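You operate a simulated robot arm through the tools that you are given. There is no shell and no other tool.

You are at the controls of a simulated robot arm. One attempt, no reset.

Task
Take the plain grey relay out of the screw press.
Fine: dark blue knob to UP, carriage out, relay into the green relay tray, then push the empty carriage back in; the dark blue relays stay. Set down upright: plain grey relay.

Only the result counts: the job must be done as asked and must still hold three seconds after the hand-in. Knocking over, shifting, dropping, spilling or breaking anything else fails it.

Robot
A 7-joint arm with a two-finger parallel gripper, fixed in place. Base frame: the origin is at the foot of the arm, x ahead of it, y to its left, z up; the work surface is at about z = 0. Units: mm, rad, N and s.
With the tool pointing down near the work surface it reaches from about 240 to 620 mm from the base axis. Its first joint turns from -1.152 to 1.152 rad. Payload 2.6 kg.
The tool frame sits at the grasp point between the pads (the TCP): z along the fingers, y along the line on which they close. The tips reach 30 mm beyond it. Largest opening 94 mm; finger width 28, thickness 10; the body of the gripper, 50 by 96 mm, starts 55 mm behind the TCP.
Orientation is that of the tool frame in the base frame, as a unit quaternion [x, y, z, w]. With the fingers straight down and closing along the base's y, the tool's x points along the base's -x, its y along +y and its z along -z.

Tools
- The arm moves only by the tool jog_arm. Its argument "targets" is text: rows parted by semicolons, each of 7 numbers parted by spaces: the turn, a rotation vector about the tool's x, y, z in rad, then the shift along the tool's x, y, z in mm, then the finger opening in mm, from 0 to 94. In form: ax ay az tx ty tz jaw; .... A call has 1 to 20 rows; each row is the pose to reach, as a shift and turn from the pose commanded when the call began, along the tool's axes at that moment. Rows are played at 5 a second. More than 50 mm and 0.15 rad between two rows, or a gripper value outside its range, and nothing of the call is played. Where a pose cannot be reached the arm comes as near as it can. A force on the tool above 80 N (or 10 N above the force at the start of the call, whichever is more), or a blocked arm, ends the call early, and 0.2 s more pass. The fingers move at their own pace (about 72 mm/s each) and stop on an object; they squeeze with about 36 N. The grip force told is the motor's: it shows also when the fingers shut on nothing. Time passes only in rows, and 0.2 s behind the last, so rows that repeat a pose let the fingers close. It gives the time, the measured TCP pose, the force on the tool (base axes), the opening and the grip force at its end, in the units of the frame above (readings bear some noise), with the torque about the TCP (base axes, N m) and any sound that the robot's microphone picked up.
- Cameras (640 x 400 px; columns grow to the right, rows downward): "scene" is fixed at [48.7, 443.5, 565.6]; the picture's right is [-0.63, -0.78, 0.00], its down [-0.44, 0.36, -0.82] and it looks along [0.64, -0.52, -0.57] (base axes); focal length 248 px, centre (320, 200). "wrist" rides on the gripper at [76, 14, -102] in the tool frame; the picture's right is [-0.18, 0.98, 0.00], its down [-0.75, -0.14, -0.64] and it looks along [-0.63, -0.12, 0.77] (tool axes); focal length 243 px, centre (320, 200). There is no depth. A picture from a camera that has moved, and an enlarged one, comes with that camera's place and axes in the base frame and with its lens.
- capture(camera): a new picture of that camera. The clock stands still meanwhile.
- close_up(camera, box): a new picture of the part [left, top, right, bottom] of that camera's present view, enlarged. The clock stands still meanwhile.
- finish_job(): hands the job in; it is judged then, once.

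Nothing tells you positions but the pictures and the camera data. Unless the task says otherwise, let go and move clear before handing in.

The tools are called after "Emit:" by a JSON object that holds its "method" and its "body". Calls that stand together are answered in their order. jog_arm: Moves the arm, as the interface text tells. Its arguments: {"type":"object","properties":{"targets":{"type":"string"}},"required":["targets"]} The other tools are called the same way: capture (camera) takes a picture; close_up (camera, box) takes an enlarged picture of a part of a camera's view; finish_job () hands the job in.

At the start:

```text
t: 0.0
eef_pos: [295.2, 21.8, 436.8]
ee_rot: [0.001, 1.0, 0.0, -0.001]
force: [-0.4, 0.9, -1.0]
torque: [0.0, -0.02, 0.0]
finger_gap: 94.0
grasp_force: 0.0
```

scene: 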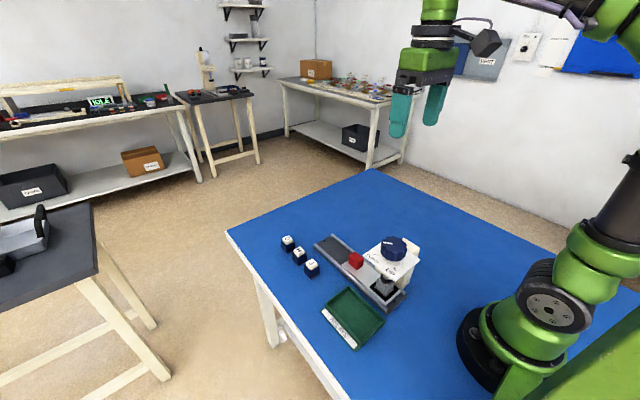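
wrist: 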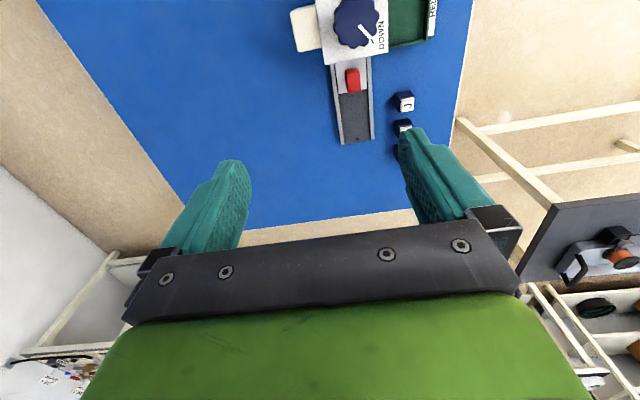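

I see a blue table with a small screw press (dark blue knob on top, a carriage with a red handle on a rail), three dark blue relays beside it and a green tray. I will take enlarged pictures to locate everything first.

Emit:
{"method": "close_up", "body": {"camera": "scene", "box": [260, 210, 440, 360]}}

Emit:
{"method": "close_up", "body": {"camera": "wrist", "box": [270, 0, 460, 160]}}

Emit:
{"method": "close_up", "body": {"camera": "scene", "box": [340, 225, 430, 315]}}

```text
2.67 times, centred on (350, 285) of scene
camera zoom: at [48.7, 443.5, 565.6], right [-0.63, -0.78, 0.0], down [-0.44, 0.36, -0.82], along [0.64, -0.52, -0.57], focal length 662 px, centre (240, -27)
```

zoom: 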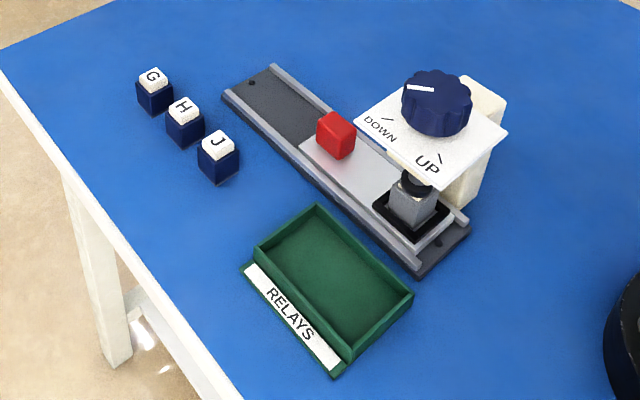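

```text
2.50 times, centred on (365, 80) of wrist
camera zoom: at [218.1, 36.5, 538.5], right [0.18, 0.98, 0.0], down [0.75, -0.14, 0.64], along [0.63, -0.12, -0.77], focal length 606 px, centre (208, 500)
```

zoom: 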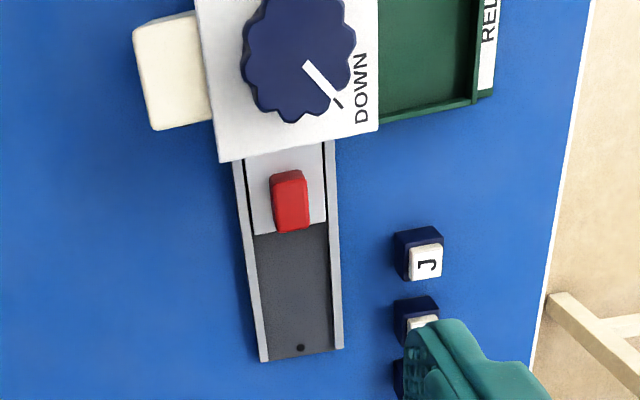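

```text
4.44 times, centred on (385, 270) of scene
camera zoom: at [48.7, 443.5, 565.6], right [-0.63, -0.78, 0.0], down [-0.44, 0.36, -0.82], along [0.64, -0.52, -0.57], focal length 1104 px, centre (31, -111)
```

zoom: 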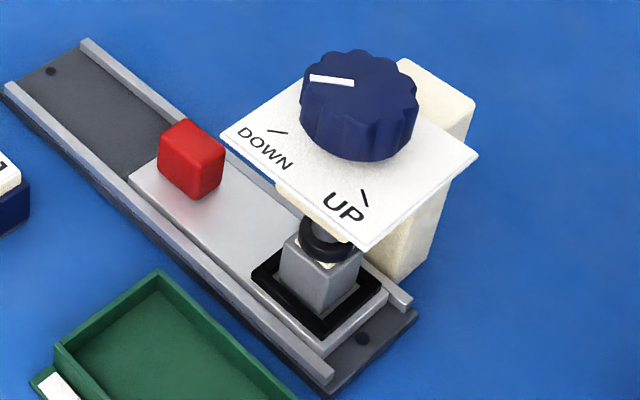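

The press stands close to the base: the knob is about (248, 74) with its top near z 180 and the pointer on DOWN. The rail runs along +x and the red handle is near (355, 67). I'll move above the knob at a safe height and look again.

Emit:
{"method": "jog_arm", "body": {"targets": "0 0 0 12 13 34 94; 0 0 0 24 26 68 94; 0 0 0 36 39 102 94; 0 0 0 47 52 137 94; 0 0 0 47 52 137 94"}}

Emit:
{"method": "capture", "body": {"camera": "wrist"}}

Emit:
{"method": "capture", "body": {"camera": "scene"}}

```text
t: 1.2
eef_pos: [247.1, 74.6, 296.7]
ee_rot: [0.0, 1.0, 0.0, 0.0]
force: [0.4, -0.2, 0.7]
torque: [0.01, 0.0, 0.02]
finger_gap: 93.7
grasp_force: 0.2
```

```text
taken
camera wrist: at [170.5, 89.5, 400.5], right [0.18, 0.98, 0.0], down [0.75, -0.14, 0.64], along [0.63, -0.12, -0.77], focal length 243 px, centre (320, 200)
```

wrist: 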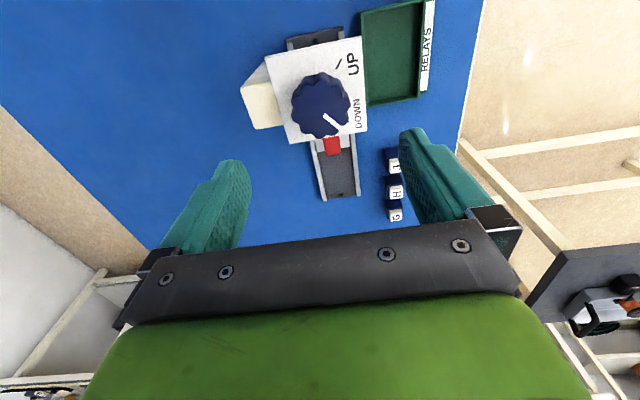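

```text
taken
```

scene: 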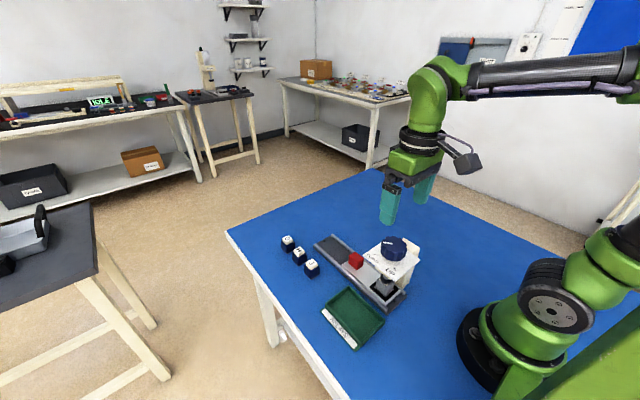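

The arm reached the place well. Now I take enlarged views of the knob and the press from here.

Emit:
{"method": "close_up", "body": {"camera": "wrist", "box": [240, 20, 400, 210]}}

Emit:
{"method": "close_up", "body": {"camera": "scene", "box": [340, 215, 440, 315]}}

```text
2.11 times, centred on (320, 115) of wrist
camera zoom: at [170.5, 89.5, 400.5], right [0.18, 0.98, 0.0], down [0.75, -0.14, 0.64], along [0.63, -0.12, -0.77], focal length 511 px, centre (320, 379)
```

zoom: 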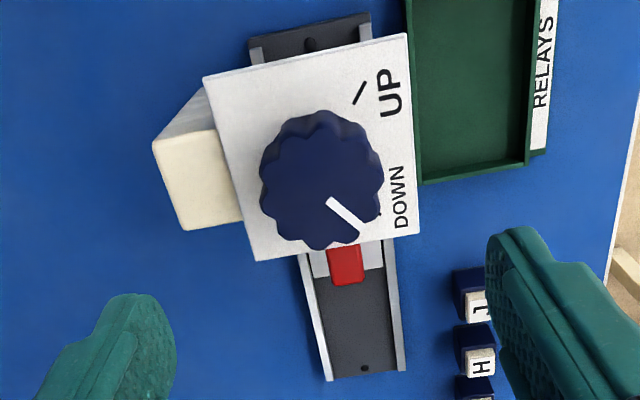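

```text
4.00 times, centred on (390, 265) of scene
camera zoom: at [48.7, 443.5, 565.6], right [-0.63, -0.78, 0.0], down [-0.44, 0.36, -0.82], along [0.64, -0.52, -0.57], focal length 994 px, centre (40, -60)
```

zoom: 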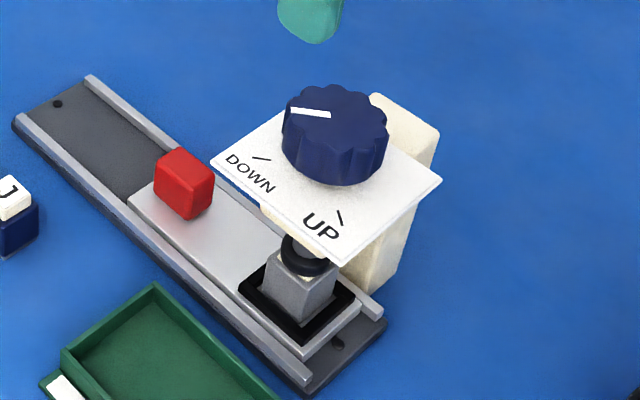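

Knob centre is about (248.5, 74.8), its top at z≈180, and the plate below it at z≈140. The UP mark is roughly 100–110° counter-clockwise (seen from above) from the pointer. I pre-rotate the hand clockwise at this height so that the whole turn fits in the wrist range.

Emit:
{"method": "jog_arm", "body": {"targets": "0 0 0.145 0 0 10 94; 0 0 0.29 0 0 20 94; 0 0 0.435 0 0 30 94; 0 0 0.58 0 0 40 94; 0 0 0.725 0 0 50 94; 0 0 0.87 0 0 60 94; 0 0 0.87 0 0 60 94"}}

Emit:
{"method": "capture", "body": {"camera": "wrist"}}

Emit:
{"method": "close_up", "body": {"camera": "scene", "box": [340, 175, 440, 275]}}

```text
t: 2.8
eef_pos: [249.0, 74.9, 238.6]
ee_rot: [0.422, 0.906, 0.0, 0.0]
force: [-1.0, -0.3, 0.8]
torque: [0.02, -0.01, -0.04]
finger_gap: 94.0
grasp_force: 0.0
```

```text
taken
camera wrist: at [209.8, 142.6, 341.4], right [0.87, 0.49, 0.0], down [0.38, -0.67, 0.64], along [0.31, -0.56, -0.77], focal length 243 px, centre (320, 200)
```

wrist: 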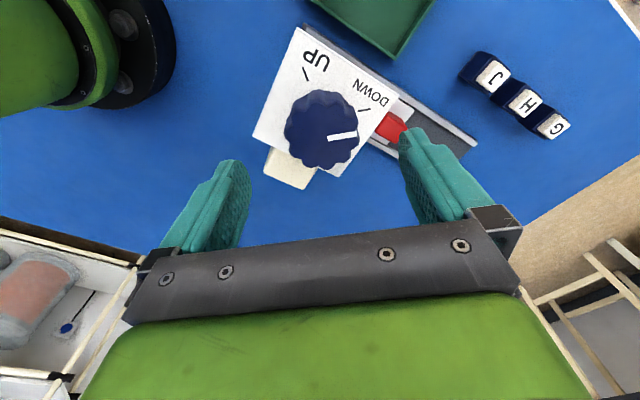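

```text
4.00 times, centred on (390, 225) of scene
camera zoom: at [48.7, 443.5, 565.6], right [-0.63, -0.78, 0.0], down [-0.44, 0.36, -0.82], along [0.64, -0.52, -0.57], focal length 994 px, centre (40, 100)
```

zoom: 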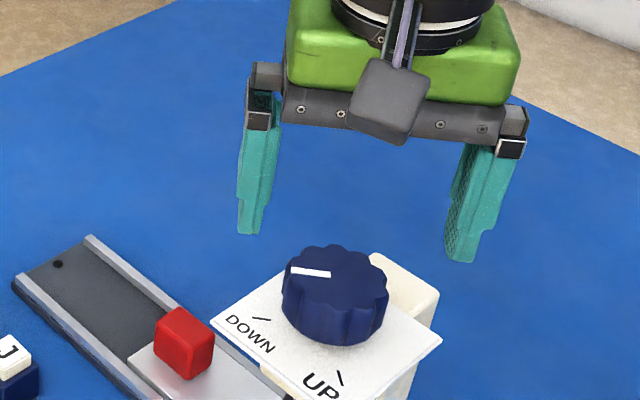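

The hand turned as intended. I check the knob centre and the pointer/mark angles once more from this viewpoint.

Emit:
{"method": "close_up", "body": {"camera": "wrist", "box": [240, 20, 420, 190]}}

```text
2.35 times, centred on (330, 105) of wrist
camera zoom: at [209.8, 142.6, 341.4], right [0.87, 0.49, 0.0], down [0.38, -0.67, 0.64], along [0.31, -0.56, -0.77], focal length 571 px, centre (296, 424)
```

zoom: 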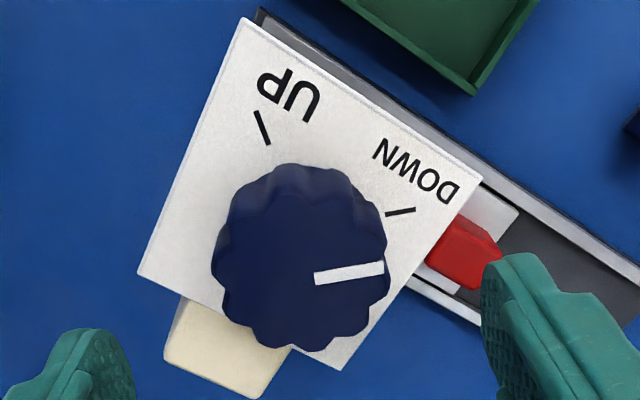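

Pointer and DOWN mark are at about 40°, the UP mark at about 140°, so the knob needs about 100° (1.745 rad) counter-clockwise. I go down around the knob, tips at z≈147, and close.

Emit:
{"method": "jog_arm", "body": {"targets": "0 0 0 0 0 20 94; 0 0 0 0 0 40 94; 0 0 0 0 0 54 94; 0 0 0 0 0 62 94; 0 0 0 0 0 62 94; 0 0 0 0 0 62 40; 0 0 0 0 0 62 40; 0 0 0 0 0 62 40; 0 0 0 0 0 62 40"}}

Emit:
{"method": "close_up", "body": {"camera": "scene", "box": [340, 195, 440, 295]}}

Emit:
{"method": "capture", "body": {"camera": "wrist"}}

```text
t: 4.8
eef_pos: [250.2, 75.2, 177.7]
ee_rot: [0.42, 0.907, 0.001, 0.002]
force: [32.2, 9.5, -10.7]
torque: [0.01, 0.78, 0.04]
finger_gap: 55.2
grasp_force: 45.4
```

```text
4.00 times, centred on (390, 245) of scene
camera zoom: at [48.8, 443.5, 565.6], right [-0.63, -0.78, 0.0], down [-0.44, 0.36, -0.82], along [0.64, -0.52, -0.57], focal length 994 px, centre (40, 20)
```

zoom: 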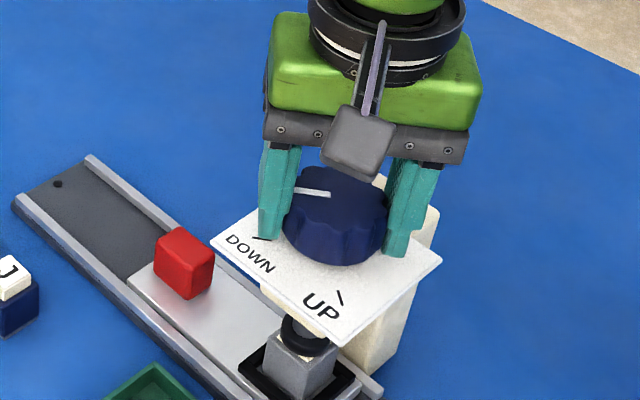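

```text
taken
camera wrist: at [210.4, 142.5, 280.2], right [0.87, 0.49, 0.01], down [0.37, -0.67, 0.64], along [0.32, -0.56, -0.76], focal length 243 px, centre (320, 200)
```

wrist: 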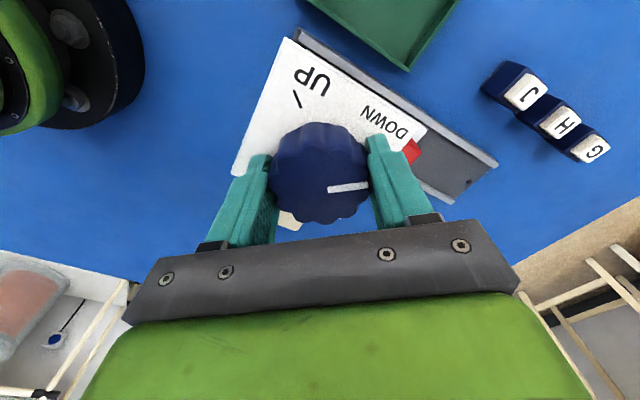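

The knob is held (gap 55 mm), with a side force of about 33 N because the hand is 1–2 mm off the knob axis. I shift slightly to take that force off before turning.

Emit:
{"method": "jog_arm", "body": {"targets": "0 0 0 -0.5 1 0 40; 0 0 0 -1 2 0 40; 0 0 0 -1 2 0 40"}}

```text
t: 5.6
eef_pos: [250.0, 74.5, 176.2]
ee_rot: [0.423, 0.906, 0.0, -0.001]
force: [-10.8, -5.7, 37.7]
torque: [-0.21, 0.01, -0.01]
finger_gap: 55.4
grasp_force: 45.2
```

The side force is mostly gone, but now an upward force shows. I'll hold once more and read it again, easing up 1 mm.

Emit:
{"method": "jog_arm", "body": {"targets": "0 0 0 0.3 -0.5 -0.5 40; 0 0 0 0.3 -0.5 -1 40; 0 0 0 0.3 -0.5 -1 40"}}

```text
t: 6.4
eef_pos: [250.2, 74.0, 177.0]
ee_rot: [0.422, 0.906, 0.0, 0.001]
force: [18.3, -1.7, 0.9]
torque: [1.08, 0.71, -0.06]
finger_gap: 55.1
grasp_force: 44.5
```

Forces are now small, so I start turning counter-clockwise (negative about tool z), first about 34°, and check that the knob follows.

Emit:
{"method": "jog_arm", "body": {"targets": "0 0 -0.1 0 0 0 40; 0 0 -0.2 0 0 0 40; 0 0 -0.3 0 0 0 40; 0 0 -0.4 0 0 0 40; 0 0 -0.5 0 0 0 40; 0 0 -0.6 0 0 0 40; 0 0 -0.6 0 0 0 40"}}

Emit:
{"method": "close_up", "body": {"camera": "scene", "box": [340, 195, 440, 295]}}

Emit:
{"method": "capture", "body": {"camera": "wrist"}}

```text
t: 8.0
eef_pos: [249.2, 73.7, 176.6]
ee_rot: [0.133, 0.991, 0.0, -0.001]
force: [24.9, 17.3, -36.8]
torque: [-0.43, -0.05, 0.0]
finger_gap: 55.1
grasp_force: 45.2
```

```text
4.00 times, centred on (390, 245) of scene
camera zoom: at [48.8, 443.6, 565.5], right [-0.63, -0.78, 0.0], down [-0.44, 0.36, -0.82], along [0.64, -0.52, -0.57], focal length 994 px, centre (40, 20)
```

zoom: 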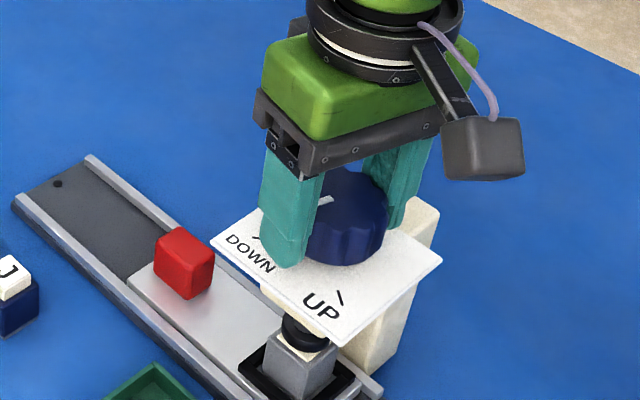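

```text
taken
camera wrist: at [179.6, 108.9, 280.0], right [0.44, 0.9, 0.0], down [0.69, -0.33, 0.64], along [0.58, -0.28, -0.77], focal length 243 px, centre (320, 200)
```

wrist: 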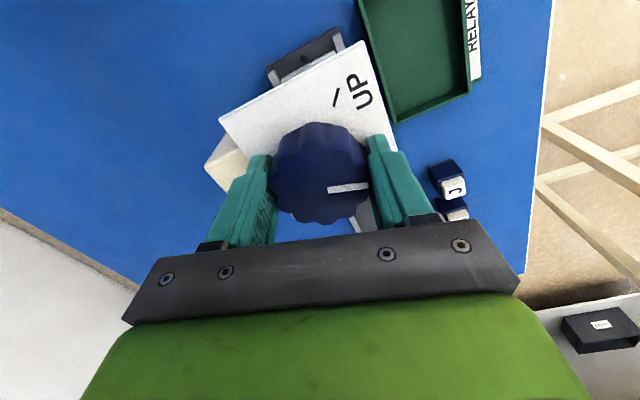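

The knob follows: the pointer stays fixed relative to the fingers and about 34.5° has been turned. I continue with the remaining ~65°, with a small correction to relieve the side load.

Emit:
{"method": "jog_arm", "body": {"targets": "0 0 -0.1 -0.8 1 0.8 40; 0 0 -0.2 -0.8 1 0.8 40; 0 0 -0.3 -0.8 1 0.8 40; 0 0 -0.4 -0.8 1 0.8 40; 0 0 -0.5 -0.8 1 0.8 40; 0 0 -0.6 -0.8 1 0.8 40; 0 0 -0.7 -0.8 1 0.8 40; 0 0 -0.8 -0.8 1 0.8 40; 0 0 -0.9 -0.8 1 0.8 40; 0 0 -1.0 -0.8 1 0.8 40; 0 0 -1.08 -0.8 1 0.8 40; 0 0 -1.14 -0.8 1 0.8 40; 0 0 -1.14 -0.8 1 0.8 40"}}

Emit:
{"method": "close_up", "body": {"camera": "scene", "box": [340, 195, 440, 295]}}

Emit:
{"method": "capture", "body": {"camera": "wrist"}}

```text
t: 10.8
eef_pos: [250.3, 75.4, 177.8]
ee_rot: [-0.42, 0.908, 0.001, -0.002]
force: [-26.1, -14.4, 33.7]
torque: [0.09, -0.04, 0.01]
finger_gap: 55.4
grasp_force: 45.2
```

```text
4.00 times, centred on (390, 245) of scene
camera zoom: at [48.6, 443.5, 565.7], right [-0.63, -0.78, 0.0], down [-0.44, 0.36, -0.82], along [0.64, -0.52, -0.57], focal length 994 px, centre (40, 20)
```

zoom: 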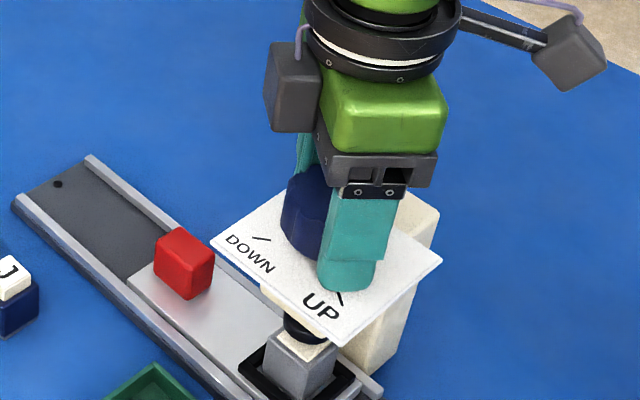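

```text
taken
camera wrist: at [189.9, 26.3, 279.9], right [-0.63, 0.78, 0.0], down [0.6, 0.48, 0.64], along [0.49, 0.4, -0.77], focal length 243 px, centre (320, 200)
```

wrist: 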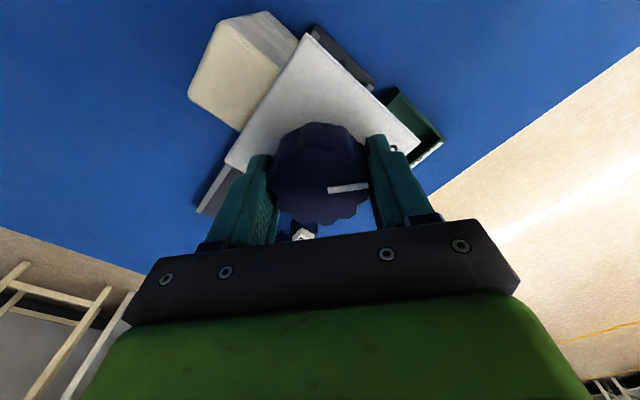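

The hand has turned 99.5° in all. Let me check the screw pad on the relay before releasing the knob.

Emit:
{"method": "close_up", "body": {"camera": "scene", "box": [360, 255, 420, 305]}}

```text
8.00 times, centred on (390, 280) of scene
camera zoom: at [48.6, 443.5, 565.7], right [-0.63, -0.78, 0.0], down [-0.44, 0.36, -0.82], along [0.64, -0.52, -0.57], focal length 1987 px, centre (-240, -440)
```

zoom: 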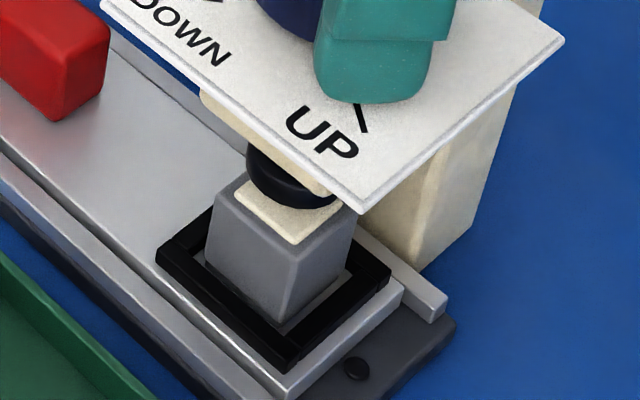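

The pad is now lifted clear of the relay (its cream cap is visible). I open the fingers and rise straight up, then verify the pointer.

Emit:
{"method": "jog_arm", "body": {"targets": "0 0 0 0 0 0 94; 0 0 0 0 0 0 94; 0 0 0 0 0 0 94; 0 0 0 0 0 -20 94; 0 0 0 0 0 -50 94; 0 0 0 0 0 -80 94; 0 0 0 0 0 -110 94; 0 0 0 0 0 -110 94"}}

Emit:
{"method": "capture", "body": {"camera": "wrist"}}

Emit:
{"method": "close_up", "body": {"camera": "scene", "box": [340, 215, 440, 315]}}

```text
t: 12.6
eef_pos: [248.8, 73.9, 286.1]
ee_rot: [-0.421, 0.907, 0.0, -0.001]
force: [0.0, -0.3, 0.8]
torque: [0.0, -0.01, 0.01]
finger_gap: 93.9
grasp_force: 0.1
```

```text
taken
camera wrist: at [188.6, 24.5, 389.8], right [-0.63, 0.78, 0.0], down [0.59, 0.48, 0.64], along [0.5, 0.41, -0.77], focal length 243 px, centre (320, 200)
```

wrist: 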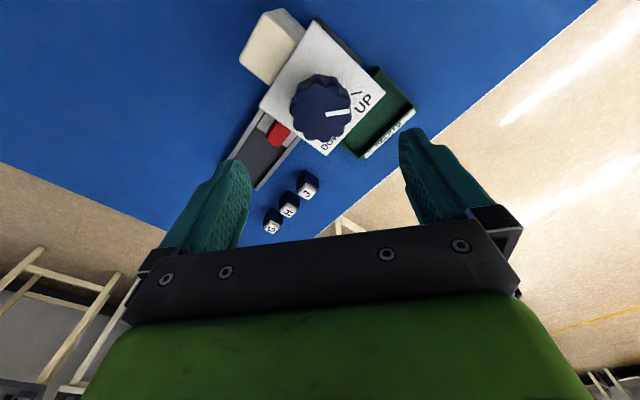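

```text
4.00 times, centred on (390, 265) of scene
camera zoom: at [48.7, 443.5, 565.6], right [-0.63, -0.78, 0.0], down [-0.44, 0.36, -0.82], along [0.64, -0.52, -0.57], focal length 994 px, centre (40, -60)
```

zoom: 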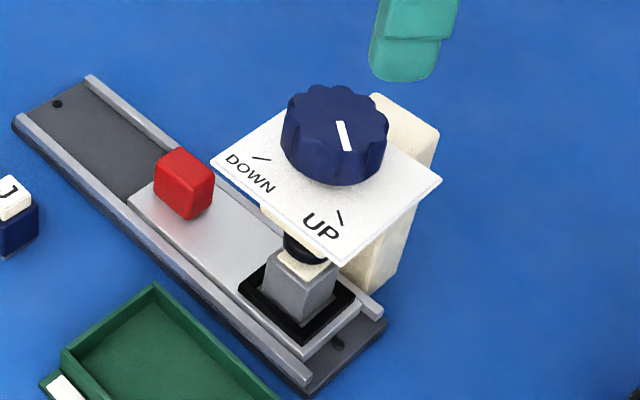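

The pointer now looks to be at UP. I check with an enlarged wrist view and use it to fix the handle position too.

Emit:
{"method": "close_up", "body": {"camera": "wrist", "box": [220, 0, 420, 200]}}

Emit:
{"method": "close_up", "body": {"camera": "scene", "box": [330, 230, 400, 300]}}

```text
2.00 times, centred on (320, 100) of wrist
camera zoom: at [188.6, 24.5, 389.8], right [-0.63, 0.78, 0.0], down [0.59, 0.48, 0.64], along [0.5, 0.41, -0.77], focal length 485 px, centre (320, 400)
```

zoom: 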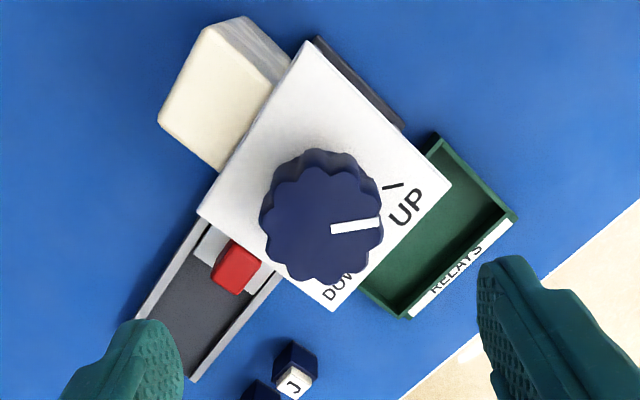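

```text
5.71 times, centred on (365, 265) of scene
camera zoom: at [48.7, 443.5, 565.6], right [-0.63, -0.78, 0.0], down [-0.44, 0.36, -0.82], along [0.64, -0.52, -0.57], focal length 1420 px, centre (63, -171)
```

zoom: 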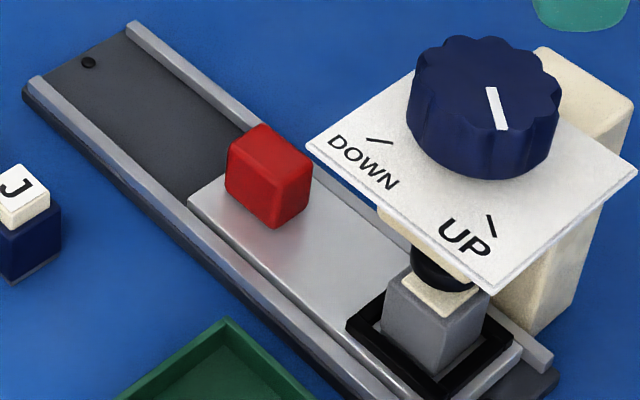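

The pointer is within about 2° of the UP mark, so the knob is set. Next I move above the red handle at about (350, 75), turned so the fingers close along x. That keeps the camera bracket away from the press.

Emit:
{"method": "jog_arm", "body": {"targets": "0 0 -0.117 -11 -12.7 0 94; 0 0 -0.234 -22 -25.5 0 94; 0 0 -0.351 -33 -38.2 0 94; 0 0 -0.468 -44 -51 0 94; 0 0 -0.585 -55 -63.7 0 94; 0 0 -0.703 -66.1 -76.4 0 94; 0 0 -0.703 -66.1 -76.4 30 70; 0 0 -0.703 -66.1 -76.4 60 70; 0 0 -0.703 -66.1 -76.4 90 70; 0 0 -0.703 -66.1 -76.4 120 70; 0 0 -0.703 -66.1 -76.4 120 70"}}

Emit:
{"method": "capture", "body": {"camera": "wrist"}}

Emit:
{"method": "capture", "body": {"camera": "scene"}}

```text
t: 15.0
eef_pos: [350.9, 75.5, 165.4]
ee_rot: [0.707, -0.707, 0.0, 0.0]
force: [0.1, 0.0, 0.3]
torque: [0.02, -0.01, -0.01]
finger_gap: 70.1
grasp_force: 0.1
```

```text
taken
camera wrist: at [336.3, -0.3, 268.7], right [-0.98, 0.18, 0.0], down [0.14, 0.75, 0.64], along [0.12, 0.63, -0.77], focal length 243 px, centre (320, 200)
```

wrist: 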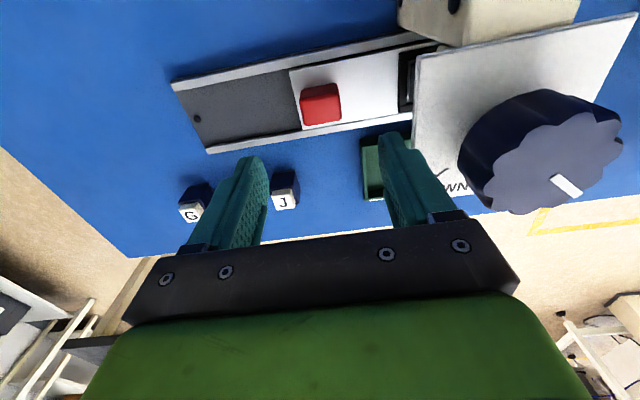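

```text
taken
```

scene: 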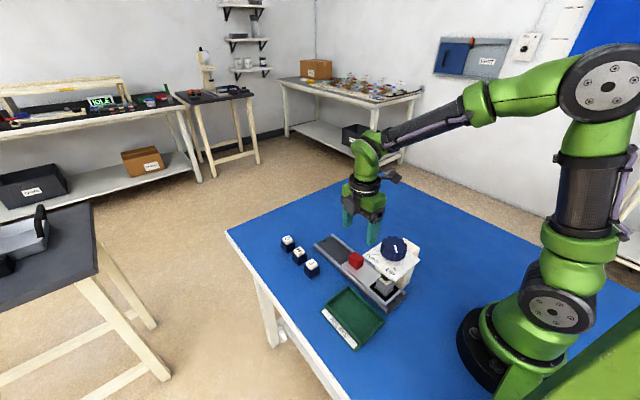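

I enlarge the handle from here to fix its position and the carriage-plate height.

Emit:
{"method": "close_up", "body": {"camera": "wrist", "box": [160, 20, 440, 195]}}

```text
2.29 times, centred on (300, 108) of wrist
camera zoom: at [336.3, -0.3, 268.7], right [-0.98, 0.18, 0.0], down [0.14, 0.75, 0.64], along [0.12, 0.63, -0.77], focal length 555 px, centre (366, 411)
```

zoom: 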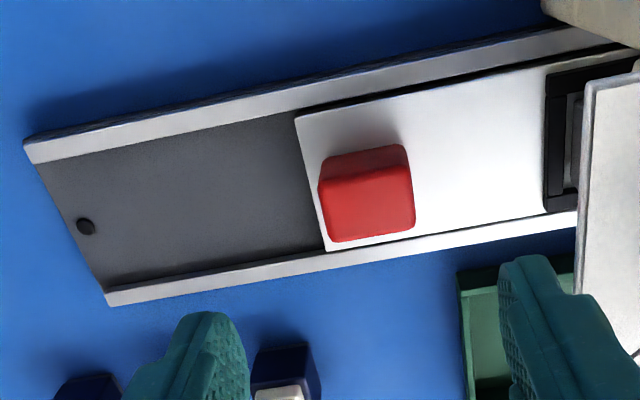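

The handle's top is centred at about (350, 76), x from 333 to 368, z from about 13 to 50. I descend with the hand offset 7 mm outward to keep clear of the press plate, then close; closing only nudges the carriage outward.

Emit:
{"method": "jog_arm", "body": {"targets": "0 0 0 -0.5 -7 15 72; 0 0 0 -0.5 -7 45 72; 0 0 0 -0.5 -7 75 72; 0 0 0 -0.5 -7 95 72; 0 0 0 -0.5 -7 107 72; 0 0 0 -0.5 -7 112 72; 0 0 0 -0.5 -7 112 72"}}

Emit:
{"method": "capture", "body": {"camera": "wrist"}}

Emit:
{"method": "close_up", "body": {"camera": "scene", "box": [310, 200, 430, 310]}}

```text
t: 16.6
eef_pos: [358.2, 76.7, 54.8]
ee_rot: [0.708, -0.706, 0.001, 0.0]
force: [0.1, 1.1, 0.0]
torque: [-0.02, 0.0, -0.01]
finger_gap: 71.9
grasp_force: 0.1
```

```text
taken
camera wrist: at [343.9, 0.5, 158.4], right [-0.98, 0.18, 0.0], down [0.14, 0.75, 0.64], along [0.12, 0.63, -0.77], focal length 243 px, centre (320, 200)
```

wrist: 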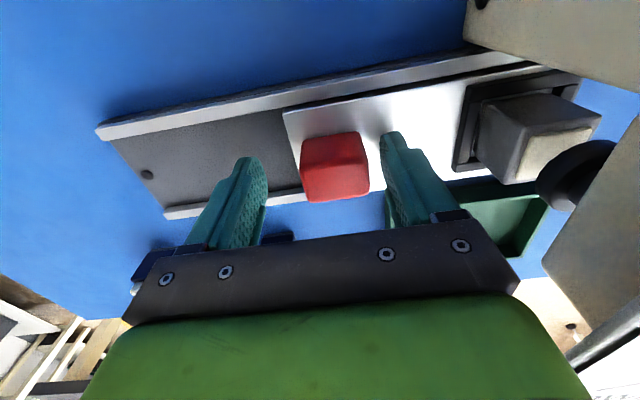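

```text
3.64 times, centred on (370, 255) of scene
camera zoom: at [48.7, 443.5, 565.6], right [-0.63, -0.78, 0.0], down [-0.44, 0.36, -0.82], along [0.64, -0.52, -0.57], focal length 903 px, centre (138, 0)
```

zoom: 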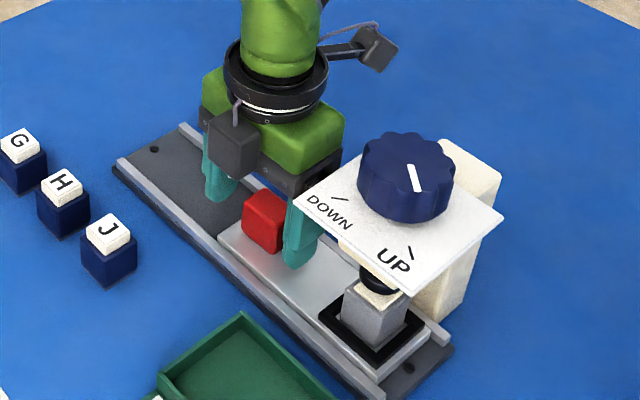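

The fingers straddle the handle with good clearance, and the wrist view shows the pad clear above the relay. I close on the handle.

Emit:
{"method": "jog_arm", "body": {"targets": "0 0 0 0 0 0 60; 0 0 0 0 0 0 50; 0 0 0 0 0 0 40; 0 0 0 0 0 0 25; 0 0 0 0 0 0 25; 0 0 0 0 0 0 25"}}

Emit:
{"method": "capture", "body": {"camera": "wrist"}}

```text
t: 18.0
eef_pos: [358.1, 75.6, 55.0]
ee_rot: [0.708, -0.706, 0.001, -0.001]
force: [1.3, 0.3, 3.1]
torque: [0.19, -0.5, -0.16]
finger_gap: 40.6
grasp_force: 44.8
```

```text
taken
camera wrist: at [344.2, 0.6, 158.9], right [-0.98, 0.18, 0.0], down [0.14, 0.75, 0.64], along [0.12, 0.63, -0.77], focal length 243 px, centre (320, 200)
```

wrist: 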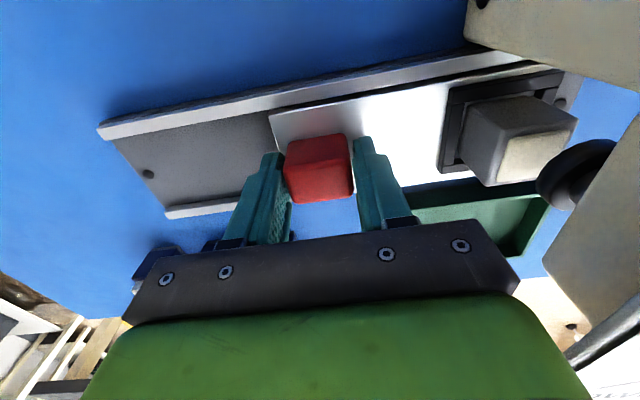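

The handle is gripped and the carriage already slid a few mm with the relay standing in its nest. I pull it out along +x, slowly.

Emit:
{"method": "jog_arm", "body": {"targets": "0 0 0 0 -4 0 25; 0 0 0 0 -10 0 25; 0 0 0 0 -17 0 25; 0 0 0 0 -24 0 25; 0 0 0 0 -31 0 25; 0 0 0 0 -38 0 25; 0 0 0 0 -45 0 25; 0 0 0 0 -52 0 25; 0 0 0 0 -58 0 25; 0 0 0 0 -62 0 25; 0 0 0 0 -62 0 25"}}

Emit:
{"method": "capture", "body": {"camera": "wrist"}}

Emit:
{"method": "close_up", "body": {"camera": "scene", "box": [270, 190, 430, 320]}}

```text
t: 20.4
eef_pos: [421.9, 77.7, 55.5]
ee_rot: [-0.706, 0.708, -0.001, -0.001]
force: [-1.2, -16.6, 10.1]
torque: [-1.04, 0.17, -0.21]
finger_gap: 40.4
grasp_force: 44.9
```

```text
taken
camera wrist: at [406.3, 0.9, 158.9], right [-0.98, 0.18, 0.0], down [0.14, 0.75, 0.64], along [0.12, 0.63, -0.77], focal length 243 px, centre (320, 200)
```

wrist: 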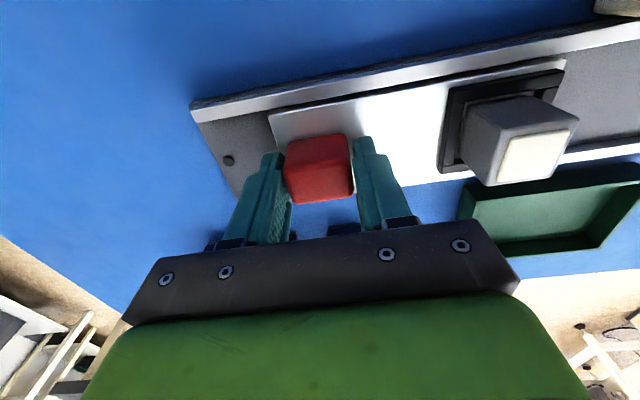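

```text
3.08 times, centred on (350, 255) of scene
camera zoom: at [48.7, 443.5, 565.6], right [-0.63, -0.78, 0.0], down [-0.44, 0.36, -0.82], along [0.64, -0.52, -0.57], focal length 764 px, centre (228, 31)
```

zoom: 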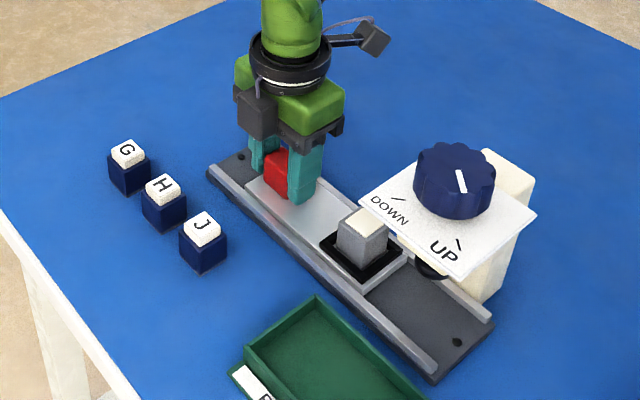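

The carriage moves freely with the relay upright in its nest. I continue outward toward the stop, watching the force.

Emit:
{"method": "jog_arm", "body": {"targets": "0 0 0 0.5 -5 0 25; 0 0 0 0.8 -10 0 25; 0 0 0 0.8 -15 0 25; 0 0 0 0.8 -20 0 25; 0 0 0 0.8 -25 0 25; 0 0 0 0.8 -30 0 25; 0 0 0 0.8 -30 0 25"}}

Emit:
{"method": "capture", "body": {"camera": "wrist"}}

Emit:
{"method": "close_up", "body": {"camera": "scene", "box": [270, 190, 430, 320]}}

```text
t: 22.0
eef_pos: [449.7, 76.9, 53.1]
ee_rot: [0.707, -0.707, 0.0, 0.001]
force: [-17.7, -9.0, 32.3]
torque: [-0.06, 0.1, -0.04]
finger_gap: 40.5
grasp_force: 44.9
```

```text
taken
camera wrist: at [435.5, 0.9, 157.9], right [-0.98, 0.18, 0.0], down [0.14, 0.75, 0.64], along [0.12, 0.63, -0.77], focal length 243 px, centre (320, 200)
```

wrist: 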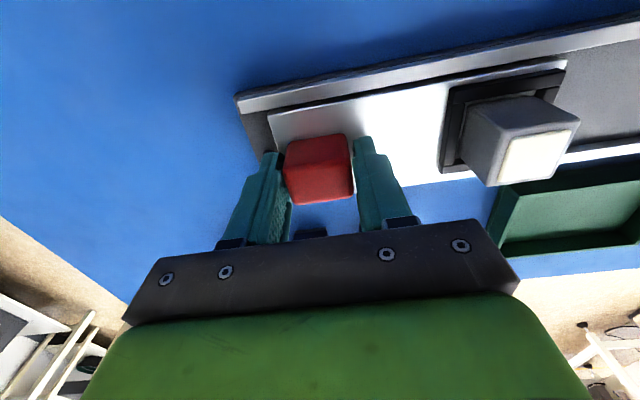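

```text
3.08 times, centred on (350, 255) of scene
camera zoom: at [48.5, 443.5, 565.6], right [-0.63, -0.78, 0.0], down [-0.44, 0.36, -0.82], along [0.64, -0.52, -0.57], focal length 764 px, centre (228, 31)
```

zoom: 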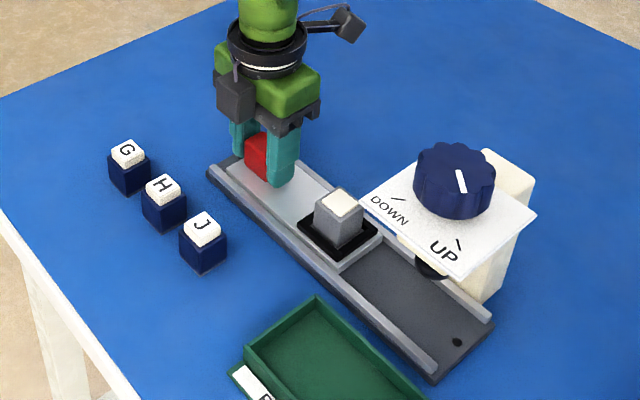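

The relay is now at about x=350. I pull a few more millimetres for clearance from the press plate, in small steps in case there is a stop.

Emit:
{"method": "jog_arm", "body": {"targets": "0 0 0 0.5 -4 -0.5 25; 0 0 0 0.5 -8 -0.8 25; 0 0 0 0.5 -12 -0.8 25; 0 0 0 0.5 -16 -0.8 25; 0 0 0 0.5 -16 -0.8 25"}}

Emit:
{"method": "capture", "body": {"camera": "wrist"}}

Emit:
{"method": "close_up", "body": {"camera": "scene", "box": [270, 190, 430, 320]}}

```text
t: 22.6
eef_pos: [450.5, 77.4, 52.6]
ee_rot: [-0.705, 0.709, 0.011, -0.011]
force: [-6.8, -1.3, 7.4]
torque: [-0.01, -0.27, 0.14]
finger_gap: 40.3
grasp_force: 45.1
stopped in row 3: the force on the tool passed its limit at 89 N (the readings are from after the stop); the commanded pose is now the measured one
```

```text
taken
camera wrist: at [437.9, 1.6, 156.3], right [-0.98, 0.19, 0.03], down [0.16, 0.75, 0.64], along [0.1, 0.63, -0.77], focal length 243 px, centre (320, 200)
```

wrist: 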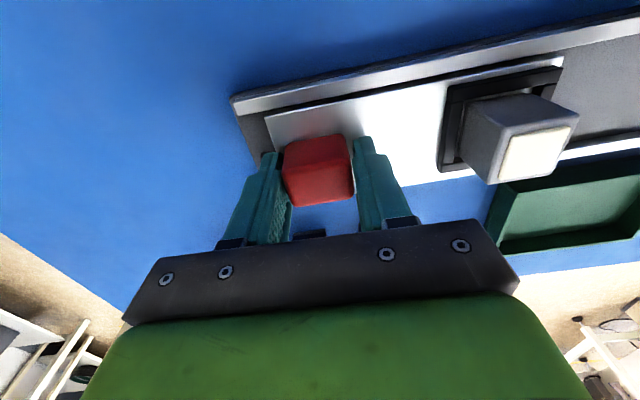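

```text
3.08 times, centred on (350, 255) of scene
camera zoom: at [48.7, 443.5, 565.6], right [-0.63, -0.78, 0.0], down [-0.44, 0.36, -0.82], along [0.64, -0.52, -0.57], focal length 764 px, centre (228, 31)
```

zoom: 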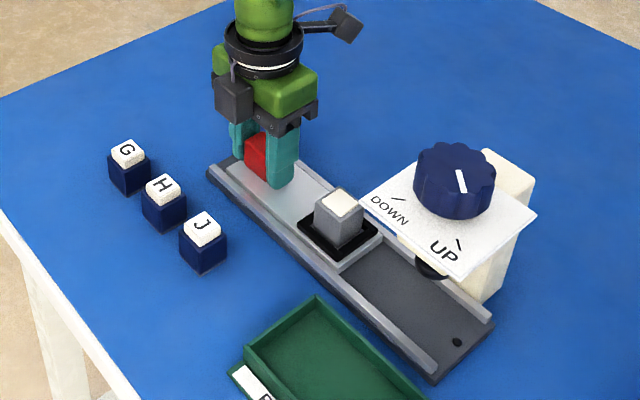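

That is the out-stop (about 100 mm travel). I let go of the handle, rise, level the hand again and move over the relay to look.

Emit:
{"method": "jog_arm", "body": {"targets": "0 0 0 0 0 0 66; 0 0 0 0 0 0 70; 0 0 0 0 0 0 70; 0.01 0 0 0 0 -15 70; 0.031 0 0 0 0 -45 70; 0.031 0 0 0 0 -80 70; 0.031 0 0 0 0 -120 70; 0.031 0 0 0 30 -130 70; 0.031 0 0 0 60 -130 70; 0.031 0 0 0 90 -130 70; 0.031 0 0 0 90 -130 70"}}

Emit:
{"method": "capture", "body": {"camera": "wrist"}}

Emit:
{"method": "close_up", "body": {"camera": "scene", "box": [300, 220, 420, 320]}}

```text
t: 25.0
eef_pos: [362.8, 79.1, 186.5]
ee_rot: [-0.705, 0.709, -0.001, 0.0]
force: [-0.5, 0.5, -0.3]
torque: [0.0, -0.01, -0.01]
finger_gap: 69.9
grasp_force: 0.1
```

```text
taken
camera wrist: at [346.7, 3.2, 289.1], right [-0.98, 0.19, 0.0], down [0.14, 0.75, 0.64], along [0.12, 0.63, -0.77], focal length 243 px, centre (320, 200)
```

wrist: 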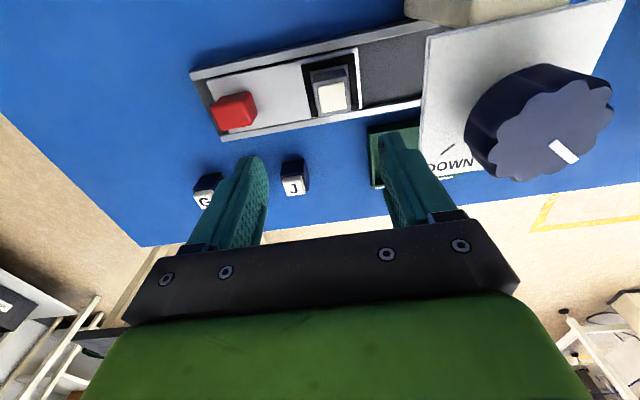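

```text
4.00 times, centred on (360, 270) of scene
camera zoom: at [48.7, 443.5, 565.6], right [-0.63, -0.78, 0.0], down [-0.44, 0.36, -0.82], along [0.64, -0.52, -0.57], focal length 994 px, centre (160, -80)
```

zoom: 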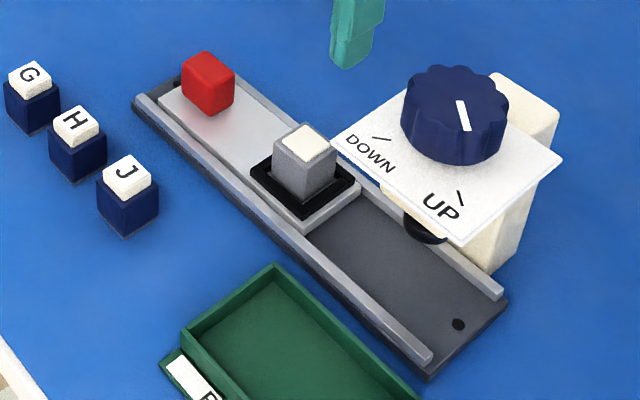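

The carriage stands out with the grey relay in its black nest. I enlarge it to measure position and size.

Emit:
{"method": "close_up", "body": {"camera": "wrist", "box": [270, 40, 390, 140]}}

Emit:
{"method": "close_up", "body": {"camera": "scene", "box": [355, 240, 405, 290]}}

```text
4.00 times, centred on (330, 90) of wrist
camera zoom: at [346.7, 3.2, 289.1], right [-0.98, 0.19, 0.0], down [0.14, 0.75, 0.64], along [0.12, 0.63, -0.77], focal length 970 px, centre (280, 640)
```

zoom: 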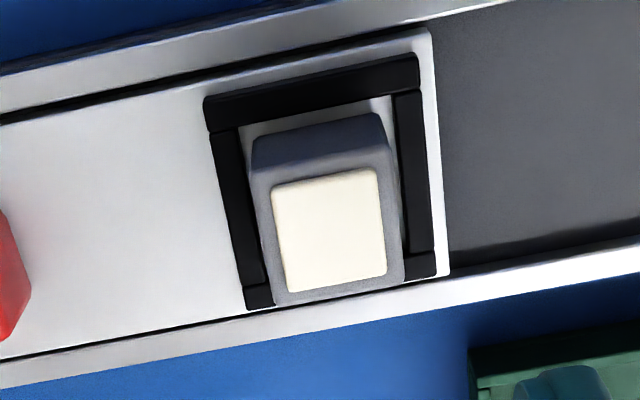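

```text
8.00 times, centred on (380, 265) of scene
camera zoom: at [48.7, 443.5, 565.6], right [-0.63, -0.78, 0.0], down [-0.44, 0.36, -0.82], along [0.64, -0.52, -0.57], focal length 1987 px, centre (-160, -320)
```

zoom: 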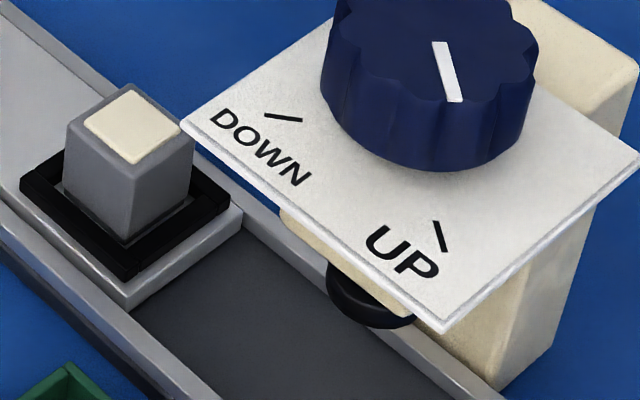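

The relay is about 32–34 mm square, centred near (349, 77), in a nest frame about 56 mm wide outside. I move straight above it and look again from closer before gripping.

Emit:
{"method": "jog_arm", "body": {"targets": "0 0 0 1 6 20 60; 0 0 0 2 11.5 40 60; 0 0 0 2 11.5 60 60; 0 0 0 2 11.5 76 60; 0 0 0 2 11.5 76 60"}}

Emit:
{"method": "capture", "body": {"camera": "wrist"}}

Emit:
{"method": "close_up", "body": {"camera": "wrist", "box": [230, 60, 430, 210]}}

Emit:
{"method": "close_up", "body": {"camera": "scene", "box": [320, 200, 430, 300]}}

```text
t: 26.2
eef_pos: [351.2, 75.4, 108.2]
ee_rot: [-0.705, 0.709, -0.001, 0.001]
force: [0.0, -0.6, 0.1]
torque: [0.01, 0.04, -0.01]
finger_gap: 60.1
grasp_force: 0.1
```

```text
taken
camera wrist: at [336.2, -0.3, 211.8], right [-0.98, 0.19, 0.0], down [0.14, 0.75, 0.64], along [0.12, 0.63, -0.77], focal length 243 px, centre (320, 200)
```

wrist: 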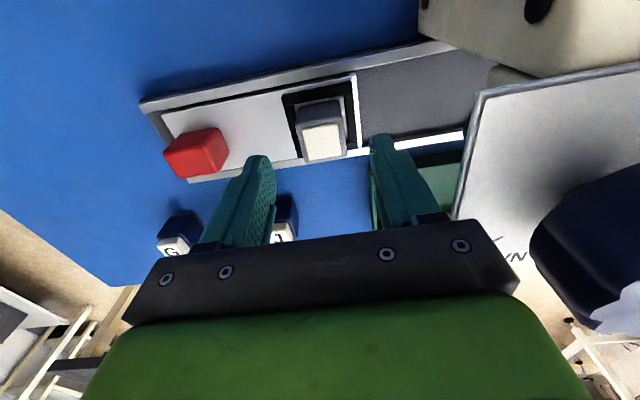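

```text
2.67 times, centred on (330, 135) of wrist
camera zoom: at [336.2, -0.3, 211.8], right [-0.98, 0.19, 0.0], down [0.14, 0.75, 0.64], along [0.12, 0.63, -0.77], focal length 647 px, centre (293, 373)
```

zoom: 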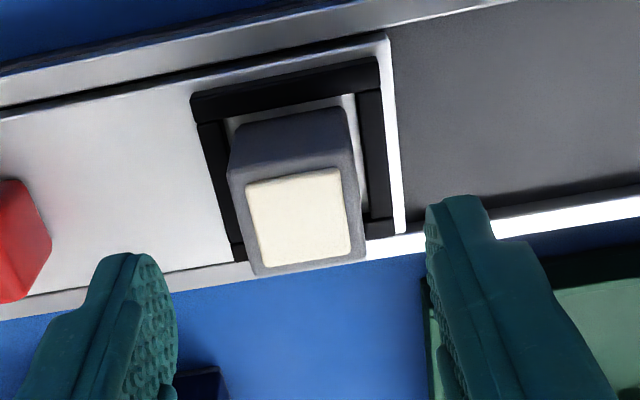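

```text
4.00 times, centred on (375, 250) of scene
camera zoom: at [48.7, 443.5, 565.6], right [-0.63, -0.78, 0.0], down [-0.44, 0.36, -0.82], along [0.64, -0.52, -0.57], focal length 994 px, centre (100, 0)
```

zoom: 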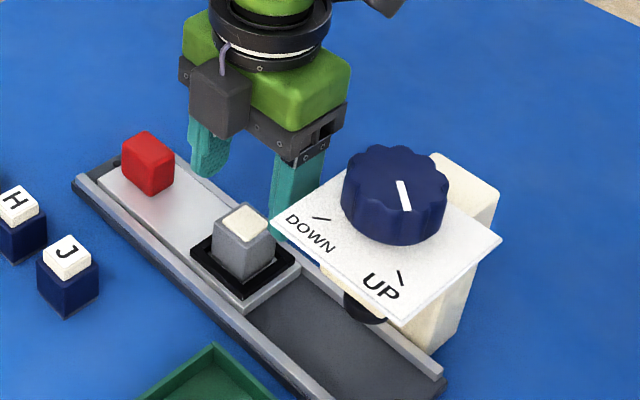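

The relay's top centre is at about (349.5, 76), top z about 52–56. I descend straight down with the fingers 60 mm open until the tips are at about z 28, just above the nest frame, and look.

Emit:
{"method": "jog_arm", "body": {"targets": "0 0 0 0 0.8 15 60; 0 0 0 0 0.8 30 60; 0 0 0 0 0.8 42 60; 0 0 0 0 0.8 51 60; 0 0 0 0 0.8 51 60"}}

Emit:
{"method": "capture", "body": {"camera": "wrist"}}

Emit:
{"method": "close_up", "body": {"camera": "scene", "box": [330, 210, 420, 290]}}

```text
t: 27.4
eef_pos: [351.3, 76.1, 57.5]
ee_rot: [-0.705, 0.709, -0.002, 0.001]
force: [-0.4, -0.2, -0.2]
torque: [-0.01, 0.02, 0.01]
finger_gap: 59.8
grasp_force: 0.0
```

```text
taken
camera wrist: at [336.5, -0.3, 160.2], right [-0.98, 0.19, 0.0], down [0.14, 0.75, 0.64], along [0.12, 0.63, -0.77], focal length 243 px, centre (320, 200)
```

wrist: 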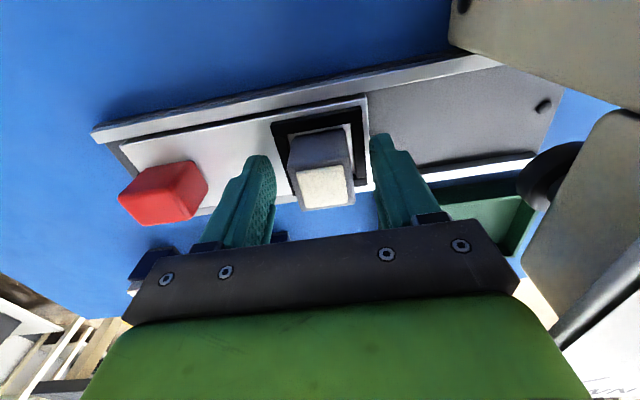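

```text
5.00 times, centred on (375, 250) of scene
camera zoom: at [48.7, 443.5, 565.6], right [-0.63, -0.78, 0.0], down [-0.44, 0.36, -0.82], along [0.64, -0.52, -0.57], focal length 1242 px, centre (45, -50)
```

zoom: 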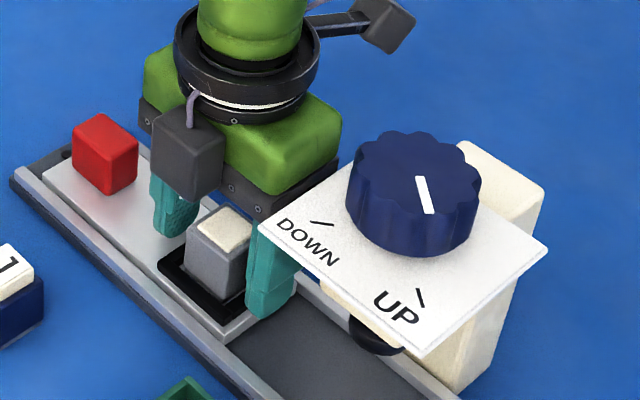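

The relay sits centred between the fingers and the hand clears the press plate. I close on the relay.

Emit:
{"method": "jog_arm", "body": {"targets": "0 0 0 0 0 0 50; 0 0 0 0 0 0 42; 0 0 0 0 0 0 36; 0 0 0 0 0 0 30; 0 0 0 0 0 0 20; 0 0 0 0 0 0 20; 0 0 0 0 0 0 20"}}

Emit:
{"method": "close_up", "body": {"camera": "wrist", "box": [220, 80, 420, 240]}}

Emit:
{"method": "close_up", "body": {"camera": "scene", "box": [330, 210, 420, 290]}}

```text
t: 29.0
eef_pos: [351.0, 76.4, 57.0]
ee_rot: [-0.706, 0.708, 0.001, -0.001]
force: [-19.2, 0.2, 2.9]
torque: [0.13, 0.82, 1.24]
finger_gap: 52.0
grasp_force: 45.5
```

```text
2.50 times, centred on (320, 160) of wrist
camera zoom: at [335.4, -0.2, 159.9], right [-0.98, 0.19, 0.0], down [0.15, 0.75, 0.64], along [0.12, 0.63, -0.77], focal length 606 px, centre (320, 300)
```

zoom: 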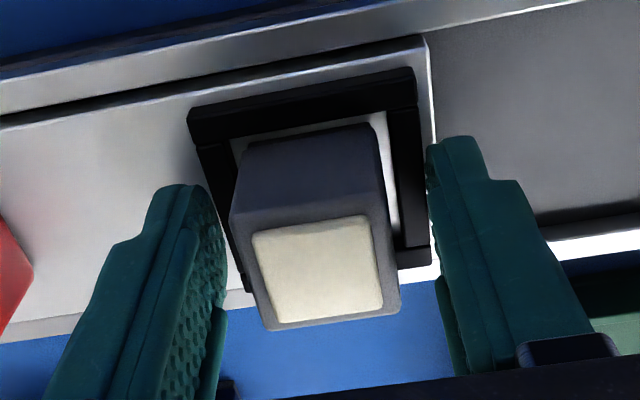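

```text
5.00 times, centred on (375, 250) of scene
camera zoom: at [48.7, 443.5, 565.6], right [-0.63, -0.78, 0.0], down [-0.44, 0.36, -0.82], along [0.64, -0.52, -0.57], focal length 1242 px, centre (45, -50)
```

zoom: 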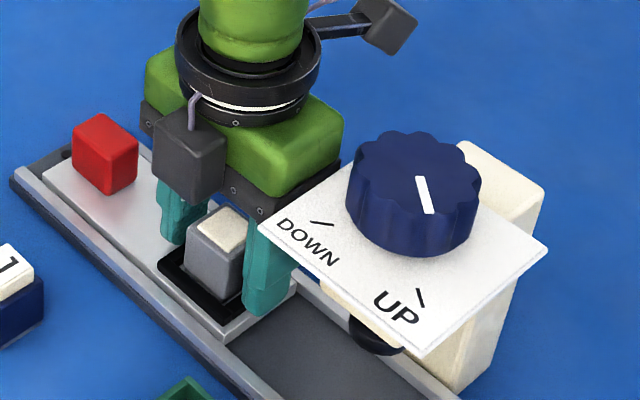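

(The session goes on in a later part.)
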